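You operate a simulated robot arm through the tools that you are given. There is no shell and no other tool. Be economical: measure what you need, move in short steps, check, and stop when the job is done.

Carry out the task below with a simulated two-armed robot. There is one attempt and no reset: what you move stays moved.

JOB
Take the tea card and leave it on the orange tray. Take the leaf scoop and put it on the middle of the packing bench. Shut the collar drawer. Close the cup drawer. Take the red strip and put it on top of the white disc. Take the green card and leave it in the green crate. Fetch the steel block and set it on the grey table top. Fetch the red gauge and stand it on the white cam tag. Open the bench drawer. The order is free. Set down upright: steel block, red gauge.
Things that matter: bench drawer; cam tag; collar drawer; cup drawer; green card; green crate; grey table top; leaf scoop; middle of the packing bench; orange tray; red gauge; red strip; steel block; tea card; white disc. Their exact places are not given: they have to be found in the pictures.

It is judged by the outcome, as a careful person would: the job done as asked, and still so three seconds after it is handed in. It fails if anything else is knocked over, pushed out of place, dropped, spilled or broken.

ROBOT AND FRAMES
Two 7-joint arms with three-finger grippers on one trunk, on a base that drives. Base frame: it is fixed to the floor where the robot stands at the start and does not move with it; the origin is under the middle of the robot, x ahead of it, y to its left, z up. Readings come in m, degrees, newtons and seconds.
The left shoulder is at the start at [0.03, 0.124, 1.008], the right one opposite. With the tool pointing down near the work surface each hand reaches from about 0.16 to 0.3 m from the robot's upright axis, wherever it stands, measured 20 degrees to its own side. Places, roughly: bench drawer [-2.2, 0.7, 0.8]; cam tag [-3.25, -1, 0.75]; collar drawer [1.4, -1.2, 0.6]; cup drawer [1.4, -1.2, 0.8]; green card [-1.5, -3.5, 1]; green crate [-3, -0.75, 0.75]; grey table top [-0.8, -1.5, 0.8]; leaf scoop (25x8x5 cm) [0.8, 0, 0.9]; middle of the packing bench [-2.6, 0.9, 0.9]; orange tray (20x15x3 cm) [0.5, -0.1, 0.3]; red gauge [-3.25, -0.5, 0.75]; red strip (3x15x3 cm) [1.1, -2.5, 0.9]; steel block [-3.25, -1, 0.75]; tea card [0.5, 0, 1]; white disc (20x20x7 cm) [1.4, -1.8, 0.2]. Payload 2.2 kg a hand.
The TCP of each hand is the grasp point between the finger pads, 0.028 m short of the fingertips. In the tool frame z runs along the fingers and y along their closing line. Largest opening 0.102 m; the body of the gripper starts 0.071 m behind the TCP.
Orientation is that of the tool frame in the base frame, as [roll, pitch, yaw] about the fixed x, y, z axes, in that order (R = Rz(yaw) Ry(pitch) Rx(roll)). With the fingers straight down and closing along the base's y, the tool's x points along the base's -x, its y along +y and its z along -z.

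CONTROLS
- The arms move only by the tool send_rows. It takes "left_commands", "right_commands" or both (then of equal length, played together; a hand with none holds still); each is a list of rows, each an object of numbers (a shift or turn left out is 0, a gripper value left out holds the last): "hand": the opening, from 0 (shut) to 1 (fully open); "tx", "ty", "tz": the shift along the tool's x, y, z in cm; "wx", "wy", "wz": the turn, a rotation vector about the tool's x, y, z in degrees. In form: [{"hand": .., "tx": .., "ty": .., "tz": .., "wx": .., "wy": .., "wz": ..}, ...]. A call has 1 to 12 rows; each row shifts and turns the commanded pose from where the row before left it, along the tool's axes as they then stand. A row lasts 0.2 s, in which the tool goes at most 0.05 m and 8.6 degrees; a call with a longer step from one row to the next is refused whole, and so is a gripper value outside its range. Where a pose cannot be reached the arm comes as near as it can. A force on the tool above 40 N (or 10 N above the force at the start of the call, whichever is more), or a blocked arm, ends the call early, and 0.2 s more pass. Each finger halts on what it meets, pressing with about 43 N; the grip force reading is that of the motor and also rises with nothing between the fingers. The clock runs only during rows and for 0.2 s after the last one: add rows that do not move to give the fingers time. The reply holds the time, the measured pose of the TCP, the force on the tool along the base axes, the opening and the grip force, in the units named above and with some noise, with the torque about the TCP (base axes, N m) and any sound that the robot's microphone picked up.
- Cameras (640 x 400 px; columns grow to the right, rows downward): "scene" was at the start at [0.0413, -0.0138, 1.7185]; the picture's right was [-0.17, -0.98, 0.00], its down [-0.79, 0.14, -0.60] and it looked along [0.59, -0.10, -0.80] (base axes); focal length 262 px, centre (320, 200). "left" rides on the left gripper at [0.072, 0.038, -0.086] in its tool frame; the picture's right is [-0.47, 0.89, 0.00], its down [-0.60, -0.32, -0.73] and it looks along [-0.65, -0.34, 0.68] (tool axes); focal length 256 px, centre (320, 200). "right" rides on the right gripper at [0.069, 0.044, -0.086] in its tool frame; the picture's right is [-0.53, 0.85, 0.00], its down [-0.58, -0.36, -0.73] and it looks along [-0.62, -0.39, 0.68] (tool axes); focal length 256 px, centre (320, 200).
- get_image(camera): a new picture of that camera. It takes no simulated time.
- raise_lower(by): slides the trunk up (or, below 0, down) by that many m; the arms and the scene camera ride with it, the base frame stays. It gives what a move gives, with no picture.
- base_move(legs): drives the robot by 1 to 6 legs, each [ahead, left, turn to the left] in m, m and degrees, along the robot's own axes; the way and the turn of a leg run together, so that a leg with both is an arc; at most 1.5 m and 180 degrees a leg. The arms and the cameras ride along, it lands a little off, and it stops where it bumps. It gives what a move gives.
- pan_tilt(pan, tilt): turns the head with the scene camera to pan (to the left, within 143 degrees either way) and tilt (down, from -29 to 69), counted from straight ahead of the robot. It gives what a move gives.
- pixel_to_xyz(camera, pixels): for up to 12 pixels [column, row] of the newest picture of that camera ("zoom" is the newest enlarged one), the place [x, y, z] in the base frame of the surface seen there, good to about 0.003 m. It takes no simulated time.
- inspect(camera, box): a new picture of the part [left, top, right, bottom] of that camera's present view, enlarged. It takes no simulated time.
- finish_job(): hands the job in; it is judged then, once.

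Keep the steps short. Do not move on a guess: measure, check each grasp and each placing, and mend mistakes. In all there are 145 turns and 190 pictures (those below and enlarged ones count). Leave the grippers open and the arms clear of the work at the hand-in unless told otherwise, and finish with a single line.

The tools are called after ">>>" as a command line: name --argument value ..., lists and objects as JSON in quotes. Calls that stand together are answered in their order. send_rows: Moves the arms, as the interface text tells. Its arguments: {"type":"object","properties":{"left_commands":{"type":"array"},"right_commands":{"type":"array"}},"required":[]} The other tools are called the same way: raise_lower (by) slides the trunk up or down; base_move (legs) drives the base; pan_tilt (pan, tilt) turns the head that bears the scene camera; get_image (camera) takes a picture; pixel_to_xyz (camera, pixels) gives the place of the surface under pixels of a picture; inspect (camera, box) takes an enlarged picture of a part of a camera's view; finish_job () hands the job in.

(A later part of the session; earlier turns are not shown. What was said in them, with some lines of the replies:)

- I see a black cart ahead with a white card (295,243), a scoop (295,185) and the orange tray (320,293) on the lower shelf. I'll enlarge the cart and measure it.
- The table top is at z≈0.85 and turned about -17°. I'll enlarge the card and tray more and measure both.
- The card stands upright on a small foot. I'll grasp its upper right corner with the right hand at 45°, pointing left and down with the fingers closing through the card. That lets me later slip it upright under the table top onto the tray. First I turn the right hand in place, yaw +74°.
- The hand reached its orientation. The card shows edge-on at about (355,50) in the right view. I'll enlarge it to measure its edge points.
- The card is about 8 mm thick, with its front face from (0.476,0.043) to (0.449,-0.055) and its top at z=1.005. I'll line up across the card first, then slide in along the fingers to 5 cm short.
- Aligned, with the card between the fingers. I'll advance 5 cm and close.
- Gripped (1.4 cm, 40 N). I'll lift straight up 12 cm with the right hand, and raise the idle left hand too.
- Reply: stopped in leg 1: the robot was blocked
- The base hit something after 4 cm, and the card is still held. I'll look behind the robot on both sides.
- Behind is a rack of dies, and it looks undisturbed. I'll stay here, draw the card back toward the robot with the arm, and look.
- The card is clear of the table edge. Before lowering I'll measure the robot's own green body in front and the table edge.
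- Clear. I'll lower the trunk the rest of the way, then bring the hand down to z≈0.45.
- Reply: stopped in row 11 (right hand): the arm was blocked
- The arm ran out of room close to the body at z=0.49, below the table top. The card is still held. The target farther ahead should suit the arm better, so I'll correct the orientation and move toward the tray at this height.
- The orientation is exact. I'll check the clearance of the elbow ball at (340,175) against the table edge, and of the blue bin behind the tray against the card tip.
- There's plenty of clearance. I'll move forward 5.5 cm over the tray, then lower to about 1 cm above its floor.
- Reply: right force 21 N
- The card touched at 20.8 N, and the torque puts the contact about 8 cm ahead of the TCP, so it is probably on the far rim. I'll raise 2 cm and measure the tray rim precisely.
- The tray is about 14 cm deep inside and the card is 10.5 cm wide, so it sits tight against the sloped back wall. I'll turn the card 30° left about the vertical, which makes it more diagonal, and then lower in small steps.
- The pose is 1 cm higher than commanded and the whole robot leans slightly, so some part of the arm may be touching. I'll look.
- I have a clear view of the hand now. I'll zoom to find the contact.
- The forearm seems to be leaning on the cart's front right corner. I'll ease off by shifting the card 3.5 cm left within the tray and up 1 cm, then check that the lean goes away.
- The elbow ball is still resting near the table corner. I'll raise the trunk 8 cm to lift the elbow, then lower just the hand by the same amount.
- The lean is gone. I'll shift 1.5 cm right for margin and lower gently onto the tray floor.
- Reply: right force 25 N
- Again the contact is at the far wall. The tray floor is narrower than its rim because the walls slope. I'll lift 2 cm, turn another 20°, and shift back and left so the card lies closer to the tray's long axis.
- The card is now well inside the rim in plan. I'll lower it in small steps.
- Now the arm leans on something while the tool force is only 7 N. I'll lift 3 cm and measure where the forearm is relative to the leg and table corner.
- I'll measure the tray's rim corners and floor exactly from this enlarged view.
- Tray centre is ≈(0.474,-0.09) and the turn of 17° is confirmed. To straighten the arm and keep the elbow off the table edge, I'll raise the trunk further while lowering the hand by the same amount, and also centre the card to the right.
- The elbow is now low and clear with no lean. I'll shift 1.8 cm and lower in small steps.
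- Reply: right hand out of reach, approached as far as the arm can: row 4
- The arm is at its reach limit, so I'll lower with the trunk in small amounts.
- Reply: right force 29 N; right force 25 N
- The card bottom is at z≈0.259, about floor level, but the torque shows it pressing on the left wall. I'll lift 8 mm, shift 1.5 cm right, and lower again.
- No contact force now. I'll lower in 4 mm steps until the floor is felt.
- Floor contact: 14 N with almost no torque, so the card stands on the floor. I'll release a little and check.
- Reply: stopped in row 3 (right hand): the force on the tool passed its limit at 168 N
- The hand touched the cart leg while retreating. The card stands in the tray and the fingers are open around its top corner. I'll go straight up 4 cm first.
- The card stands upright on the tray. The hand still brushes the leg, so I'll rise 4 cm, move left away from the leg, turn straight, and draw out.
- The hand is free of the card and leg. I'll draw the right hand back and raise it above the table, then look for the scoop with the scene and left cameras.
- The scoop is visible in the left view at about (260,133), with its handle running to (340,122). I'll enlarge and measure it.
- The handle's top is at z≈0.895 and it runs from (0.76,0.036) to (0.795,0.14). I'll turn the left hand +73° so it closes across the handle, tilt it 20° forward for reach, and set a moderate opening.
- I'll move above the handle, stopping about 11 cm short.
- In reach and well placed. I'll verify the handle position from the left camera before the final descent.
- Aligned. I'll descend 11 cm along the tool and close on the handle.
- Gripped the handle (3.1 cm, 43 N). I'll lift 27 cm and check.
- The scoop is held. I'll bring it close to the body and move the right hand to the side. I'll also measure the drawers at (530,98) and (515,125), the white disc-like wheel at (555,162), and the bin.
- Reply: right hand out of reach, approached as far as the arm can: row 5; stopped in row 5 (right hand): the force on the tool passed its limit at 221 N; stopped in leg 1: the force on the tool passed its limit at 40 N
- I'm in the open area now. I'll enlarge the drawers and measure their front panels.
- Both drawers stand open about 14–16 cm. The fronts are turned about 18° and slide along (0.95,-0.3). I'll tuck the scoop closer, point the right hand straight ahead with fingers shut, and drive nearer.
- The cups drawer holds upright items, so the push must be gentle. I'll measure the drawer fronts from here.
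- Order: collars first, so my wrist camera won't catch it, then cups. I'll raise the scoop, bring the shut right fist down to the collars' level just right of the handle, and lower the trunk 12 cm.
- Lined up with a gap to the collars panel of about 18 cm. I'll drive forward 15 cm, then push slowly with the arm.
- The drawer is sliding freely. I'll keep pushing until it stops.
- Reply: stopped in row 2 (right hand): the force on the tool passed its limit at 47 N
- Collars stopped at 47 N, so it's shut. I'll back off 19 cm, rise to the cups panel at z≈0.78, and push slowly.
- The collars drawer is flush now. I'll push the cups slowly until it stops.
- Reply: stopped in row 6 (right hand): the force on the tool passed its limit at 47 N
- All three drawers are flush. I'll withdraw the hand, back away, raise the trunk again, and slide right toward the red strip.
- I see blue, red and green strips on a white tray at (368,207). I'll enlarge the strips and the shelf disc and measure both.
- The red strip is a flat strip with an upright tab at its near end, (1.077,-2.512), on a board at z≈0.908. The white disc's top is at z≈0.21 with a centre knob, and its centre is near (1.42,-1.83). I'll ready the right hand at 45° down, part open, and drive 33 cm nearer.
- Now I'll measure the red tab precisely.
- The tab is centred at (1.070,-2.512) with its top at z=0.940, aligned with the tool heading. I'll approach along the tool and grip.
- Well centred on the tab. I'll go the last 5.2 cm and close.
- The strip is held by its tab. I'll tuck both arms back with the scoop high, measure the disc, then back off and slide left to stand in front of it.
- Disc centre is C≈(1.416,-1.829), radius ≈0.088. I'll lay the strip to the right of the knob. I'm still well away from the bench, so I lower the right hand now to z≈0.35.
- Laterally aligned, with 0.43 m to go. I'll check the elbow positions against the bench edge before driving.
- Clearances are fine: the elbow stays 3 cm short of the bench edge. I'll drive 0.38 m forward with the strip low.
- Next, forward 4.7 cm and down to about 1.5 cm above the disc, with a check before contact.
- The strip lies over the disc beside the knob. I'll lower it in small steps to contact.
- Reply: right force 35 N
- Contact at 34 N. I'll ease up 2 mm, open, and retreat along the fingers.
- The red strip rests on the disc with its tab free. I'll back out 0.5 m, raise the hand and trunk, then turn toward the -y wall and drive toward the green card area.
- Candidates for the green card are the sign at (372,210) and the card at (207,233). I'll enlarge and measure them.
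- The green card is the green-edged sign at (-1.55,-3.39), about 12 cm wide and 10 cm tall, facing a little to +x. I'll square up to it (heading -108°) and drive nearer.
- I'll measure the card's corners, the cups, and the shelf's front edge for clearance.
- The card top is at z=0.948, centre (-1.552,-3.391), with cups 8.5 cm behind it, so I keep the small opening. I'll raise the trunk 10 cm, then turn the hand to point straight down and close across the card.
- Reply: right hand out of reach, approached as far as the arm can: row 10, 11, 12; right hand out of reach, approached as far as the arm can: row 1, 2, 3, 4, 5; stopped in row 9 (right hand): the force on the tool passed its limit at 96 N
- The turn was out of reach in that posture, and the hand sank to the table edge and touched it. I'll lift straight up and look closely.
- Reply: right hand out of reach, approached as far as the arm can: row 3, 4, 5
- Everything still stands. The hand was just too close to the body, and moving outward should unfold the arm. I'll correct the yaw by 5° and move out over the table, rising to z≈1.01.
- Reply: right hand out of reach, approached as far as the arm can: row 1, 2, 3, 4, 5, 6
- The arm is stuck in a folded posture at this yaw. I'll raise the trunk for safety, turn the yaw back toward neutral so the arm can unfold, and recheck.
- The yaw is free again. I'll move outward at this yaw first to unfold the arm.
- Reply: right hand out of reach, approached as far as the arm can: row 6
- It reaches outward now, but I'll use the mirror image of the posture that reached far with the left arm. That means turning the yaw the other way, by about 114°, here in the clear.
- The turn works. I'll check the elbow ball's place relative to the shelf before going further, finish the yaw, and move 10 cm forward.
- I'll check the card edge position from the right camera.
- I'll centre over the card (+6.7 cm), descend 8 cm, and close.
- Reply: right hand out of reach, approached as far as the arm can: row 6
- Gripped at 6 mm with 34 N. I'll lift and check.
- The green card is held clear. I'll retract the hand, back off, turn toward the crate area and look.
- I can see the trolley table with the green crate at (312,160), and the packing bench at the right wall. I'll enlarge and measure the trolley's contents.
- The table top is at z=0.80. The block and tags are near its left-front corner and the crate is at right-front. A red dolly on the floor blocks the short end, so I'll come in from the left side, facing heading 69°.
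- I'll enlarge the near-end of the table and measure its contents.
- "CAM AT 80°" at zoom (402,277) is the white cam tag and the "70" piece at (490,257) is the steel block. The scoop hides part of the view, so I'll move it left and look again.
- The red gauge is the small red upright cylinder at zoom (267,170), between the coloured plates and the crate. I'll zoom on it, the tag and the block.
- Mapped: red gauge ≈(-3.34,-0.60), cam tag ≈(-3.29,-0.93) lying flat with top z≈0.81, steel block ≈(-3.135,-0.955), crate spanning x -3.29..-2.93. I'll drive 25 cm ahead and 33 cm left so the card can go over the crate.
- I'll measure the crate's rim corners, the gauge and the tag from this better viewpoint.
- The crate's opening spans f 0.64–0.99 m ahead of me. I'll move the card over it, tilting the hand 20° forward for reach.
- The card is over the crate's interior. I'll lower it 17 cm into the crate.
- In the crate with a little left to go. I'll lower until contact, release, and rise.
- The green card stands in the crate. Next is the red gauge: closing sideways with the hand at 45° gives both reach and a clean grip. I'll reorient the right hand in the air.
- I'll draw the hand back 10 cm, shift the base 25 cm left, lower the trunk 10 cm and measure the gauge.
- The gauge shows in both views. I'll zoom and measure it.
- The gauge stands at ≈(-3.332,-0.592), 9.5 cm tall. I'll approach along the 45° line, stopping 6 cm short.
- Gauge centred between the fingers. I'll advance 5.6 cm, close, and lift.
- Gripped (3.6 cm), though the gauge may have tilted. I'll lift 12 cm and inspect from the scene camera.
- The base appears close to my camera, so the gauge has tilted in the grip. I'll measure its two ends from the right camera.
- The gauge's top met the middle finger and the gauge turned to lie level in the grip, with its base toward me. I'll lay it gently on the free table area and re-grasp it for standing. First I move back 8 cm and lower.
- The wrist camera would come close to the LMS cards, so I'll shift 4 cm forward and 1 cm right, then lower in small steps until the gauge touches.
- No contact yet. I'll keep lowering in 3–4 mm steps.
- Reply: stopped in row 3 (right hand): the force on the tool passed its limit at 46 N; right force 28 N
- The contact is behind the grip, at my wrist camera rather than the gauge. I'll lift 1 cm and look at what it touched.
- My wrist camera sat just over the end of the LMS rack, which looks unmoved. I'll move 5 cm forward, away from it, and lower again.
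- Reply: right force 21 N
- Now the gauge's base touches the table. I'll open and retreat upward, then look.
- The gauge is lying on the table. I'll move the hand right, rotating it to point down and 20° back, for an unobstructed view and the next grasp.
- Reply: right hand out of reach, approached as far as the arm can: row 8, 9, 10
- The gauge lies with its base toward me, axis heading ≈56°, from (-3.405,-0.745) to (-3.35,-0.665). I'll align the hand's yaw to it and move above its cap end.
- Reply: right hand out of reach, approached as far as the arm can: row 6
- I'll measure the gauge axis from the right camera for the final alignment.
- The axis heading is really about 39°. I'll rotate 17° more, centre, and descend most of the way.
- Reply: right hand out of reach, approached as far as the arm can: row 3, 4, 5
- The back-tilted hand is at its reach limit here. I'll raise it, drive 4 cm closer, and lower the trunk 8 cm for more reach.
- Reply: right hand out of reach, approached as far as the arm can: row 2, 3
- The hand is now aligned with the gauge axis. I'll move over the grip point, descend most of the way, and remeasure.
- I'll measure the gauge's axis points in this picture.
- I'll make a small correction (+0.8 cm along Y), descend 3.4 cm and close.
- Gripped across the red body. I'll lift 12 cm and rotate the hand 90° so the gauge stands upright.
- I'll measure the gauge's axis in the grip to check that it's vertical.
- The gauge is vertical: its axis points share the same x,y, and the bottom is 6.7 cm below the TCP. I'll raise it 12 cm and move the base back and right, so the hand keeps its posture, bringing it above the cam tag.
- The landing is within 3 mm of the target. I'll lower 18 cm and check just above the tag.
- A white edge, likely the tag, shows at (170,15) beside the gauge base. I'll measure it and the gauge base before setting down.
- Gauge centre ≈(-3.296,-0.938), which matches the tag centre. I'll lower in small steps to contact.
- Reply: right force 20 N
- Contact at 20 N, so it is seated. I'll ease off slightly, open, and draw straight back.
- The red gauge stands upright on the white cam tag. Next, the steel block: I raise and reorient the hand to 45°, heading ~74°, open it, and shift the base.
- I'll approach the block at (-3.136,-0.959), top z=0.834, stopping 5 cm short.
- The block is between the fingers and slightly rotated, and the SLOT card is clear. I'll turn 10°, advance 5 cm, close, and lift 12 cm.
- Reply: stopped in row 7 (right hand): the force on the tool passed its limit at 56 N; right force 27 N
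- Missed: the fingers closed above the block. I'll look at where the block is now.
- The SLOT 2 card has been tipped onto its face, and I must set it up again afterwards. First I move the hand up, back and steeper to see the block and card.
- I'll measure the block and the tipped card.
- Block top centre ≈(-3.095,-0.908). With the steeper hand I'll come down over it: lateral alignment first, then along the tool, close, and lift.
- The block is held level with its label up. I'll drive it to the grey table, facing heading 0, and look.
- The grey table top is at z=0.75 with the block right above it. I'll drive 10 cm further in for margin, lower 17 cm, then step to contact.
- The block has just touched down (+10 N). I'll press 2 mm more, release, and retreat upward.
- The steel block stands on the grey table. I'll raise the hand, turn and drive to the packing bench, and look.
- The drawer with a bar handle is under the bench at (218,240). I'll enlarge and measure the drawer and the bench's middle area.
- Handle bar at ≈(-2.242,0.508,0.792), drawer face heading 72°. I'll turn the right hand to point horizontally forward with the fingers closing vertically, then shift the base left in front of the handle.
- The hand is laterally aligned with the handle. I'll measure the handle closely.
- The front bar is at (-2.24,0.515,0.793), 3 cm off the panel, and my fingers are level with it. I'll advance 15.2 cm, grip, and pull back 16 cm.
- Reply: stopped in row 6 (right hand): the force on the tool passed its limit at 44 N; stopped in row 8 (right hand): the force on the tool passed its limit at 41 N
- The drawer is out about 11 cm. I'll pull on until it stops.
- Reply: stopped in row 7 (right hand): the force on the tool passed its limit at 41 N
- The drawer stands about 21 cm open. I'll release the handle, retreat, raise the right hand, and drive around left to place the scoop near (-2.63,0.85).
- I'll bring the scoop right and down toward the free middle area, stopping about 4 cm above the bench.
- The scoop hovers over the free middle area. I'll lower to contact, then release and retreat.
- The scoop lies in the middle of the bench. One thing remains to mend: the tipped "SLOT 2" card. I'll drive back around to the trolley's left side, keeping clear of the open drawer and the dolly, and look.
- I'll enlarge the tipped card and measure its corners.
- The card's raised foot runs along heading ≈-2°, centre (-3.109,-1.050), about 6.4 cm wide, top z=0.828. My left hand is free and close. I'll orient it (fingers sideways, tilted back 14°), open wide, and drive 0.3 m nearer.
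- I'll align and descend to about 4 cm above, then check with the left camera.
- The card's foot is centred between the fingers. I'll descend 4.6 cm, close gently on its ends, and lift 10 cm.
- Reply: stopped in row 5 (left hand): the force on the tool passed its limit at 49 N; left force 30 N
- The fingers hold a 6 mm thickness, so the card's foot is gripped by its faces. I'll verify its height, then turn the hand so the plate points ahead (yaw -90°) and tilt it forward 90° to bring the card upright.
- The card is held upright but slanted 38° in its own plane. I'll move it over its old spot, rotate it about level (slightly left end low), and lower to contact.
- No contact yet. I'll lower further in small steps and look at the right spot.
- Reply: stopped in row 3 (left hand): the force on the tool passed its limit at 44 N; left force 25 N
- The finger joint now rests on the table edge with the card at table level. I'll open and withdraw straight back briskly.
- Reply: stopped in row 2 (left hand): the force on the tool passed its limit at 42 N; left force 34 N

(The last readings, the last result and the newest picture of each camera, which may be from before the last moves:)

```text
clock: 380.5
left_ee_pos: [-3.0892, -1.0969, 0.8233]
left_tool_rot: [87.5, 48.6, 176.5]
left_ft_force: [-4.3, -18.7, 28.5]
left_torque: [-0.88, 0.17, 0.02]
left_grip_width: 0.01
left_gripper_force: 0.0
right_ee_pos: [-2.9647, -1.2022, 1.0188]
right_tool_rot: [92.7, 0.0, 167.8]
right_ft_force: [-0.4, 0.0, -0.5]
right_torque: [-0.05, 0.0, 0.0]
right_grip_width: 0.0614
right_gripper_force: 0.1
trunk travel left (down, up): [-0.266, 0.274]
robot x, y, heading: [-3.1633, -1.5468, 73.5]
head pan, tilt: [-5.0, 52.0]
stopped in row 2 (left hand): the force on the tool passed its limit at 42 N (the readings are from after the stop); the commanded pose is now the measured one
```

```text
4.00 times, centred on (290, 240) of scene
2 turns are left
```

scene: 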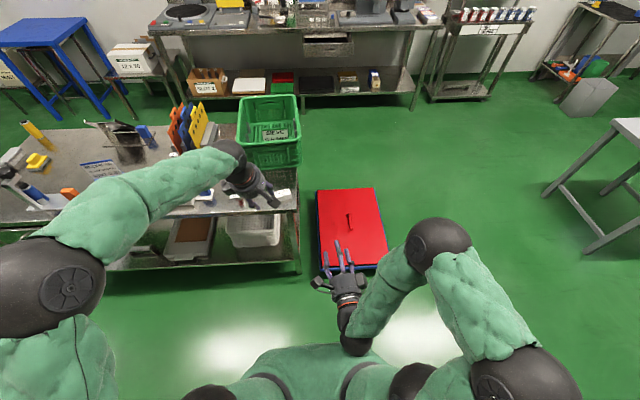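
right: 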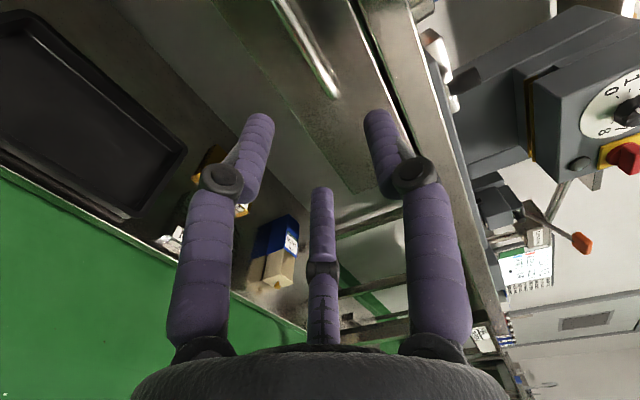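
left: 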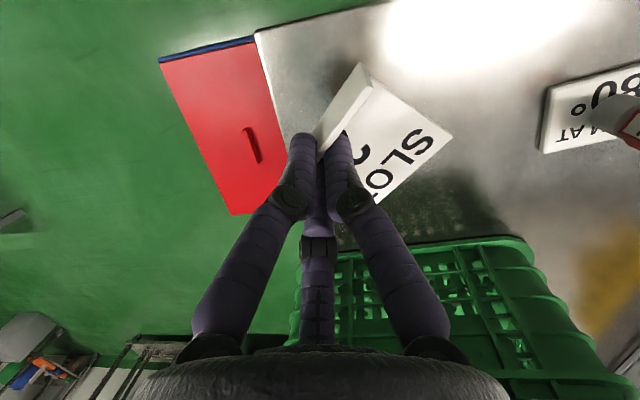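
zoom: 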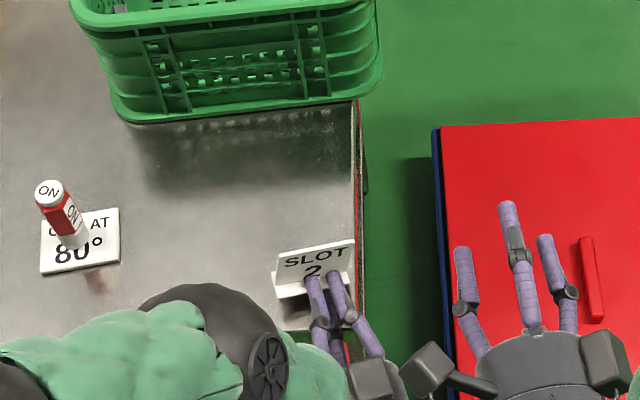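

The card stands upright at its old place with the fingers slightly open. I'll withdraw straight back now, then open fully.

>>> send_rows --left_commands '[{"tz": -4.9}, {"tz": -4.9}, {"tz": -4.9}]'

>>> send_rows --left_commands '[{"tz": -3}, {"tz": -3, "hand": 0.5}, {"hand": 0.9}, {}, {}]'

>>> base_move --legs '[[-0.3, 0, 0]]'

>>> inspect --camera "scene" --box '[230, 130, 350, 230]'

```text
clock: 381.4
left_ee_pos: [-3.0936, -1.1669, 0.8289]
left_tool_rot: [87.0, 57.8, -169.3]
left_ft_force: [0.0, 0.1, -0.5]
left_torque: [-0.02, 0.01, 0.02]
left_grip_width: 0.0306
left_gripper_force: 0.0
right_ee_pos: [-2.9567, -1.1956, 1.0197]
right_tool_rot: [92.4, 0.1, 166.4]
right_ft_force: [-0.1, 0.6, 0.2]
right_torque: [-0.05, 0.0, -0.03]
right_grip_width: 0.0611
right_gripper_force: 0.1
trunk travel left (down, up): [-0.266, 0.274]
robot x, y, heading: [-3.1596, -1.5466, 73.4]
head pan, tilt: [-5.0, 52.0]
stopped in row 3 (left hand): the arm was blocked; the commanded pose is now the measured one
```

```text
clock: 382.0
left_ee_pos: [-3.1355, -1.1875, 0.813]
left_tool_rot: [93.3, 57.4, -151.3]
left_ft_force: [0.4, -0.1, 0.2]
left_torque: [0.0, 0.01, -0.01]
left_grip_width: 0.0509
left_gripper_force: 0.1
right_ee_pos: [-2.94, -1.2003, 1.0155]
right_tool_rot: [93.2, 0.5, 163.4]
right_ft_force: [0.1, 1.1, -0.3]
right_torque: [0.0, 0.01, 0.01]
right_grip_width: 0.061
right_gripper_force: 0.1
trunk travel left (down, up): [-0.266, 0.274]
robot x, y, heading: [-3.158, -1.5514, 73.6]
head pan, tilt: [-5.0, 52.0]
stopped in row 2 (left hand): the arm was blocked; the commanded pose is now the measured one
```

```text
clock: 384.0
left_ee_pos: [-3.22, -1.4725, 0.8137]
left_tool_rot: [93.2, 57.4, -151.0]
left_ft_force: [-1.4, -0.3, 0.0]
left_torque: [-0.01, -0.03, -0.01]
left_grip_width: 0.0511
left_gripper_force: 0.1
right_ee_pos: [-3.0257, -1.4828, 1.0151]
right_tool_rot: [93.1, 0.4, 163.8]
right_ft_force: [0.0, 0.4, 1.4]
right_torque: [-0.01, 0.02, 0.02]
right_grip_width: 0.0613
right_gripper_force: 0.0
trunk travel left (down, up): [-0.266, 0.274]
robot x, y, heading: [-3.2403, -1.8325, 73.8]
head pan, tilt: [-5.0, 52.0]
```

```text
refused: no pictures are left
1 turns are left
```

Both grippers are open and the arms are clear, so I'm handing the job in.

>>> finish_job

```text
The job is handed in.
```

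I did all nine tasks, but I knocked over the "SLOT 2" card on the trolley on the way; I stood it back up, and its final state is unconfirmed because I had no pictures left after letting go.
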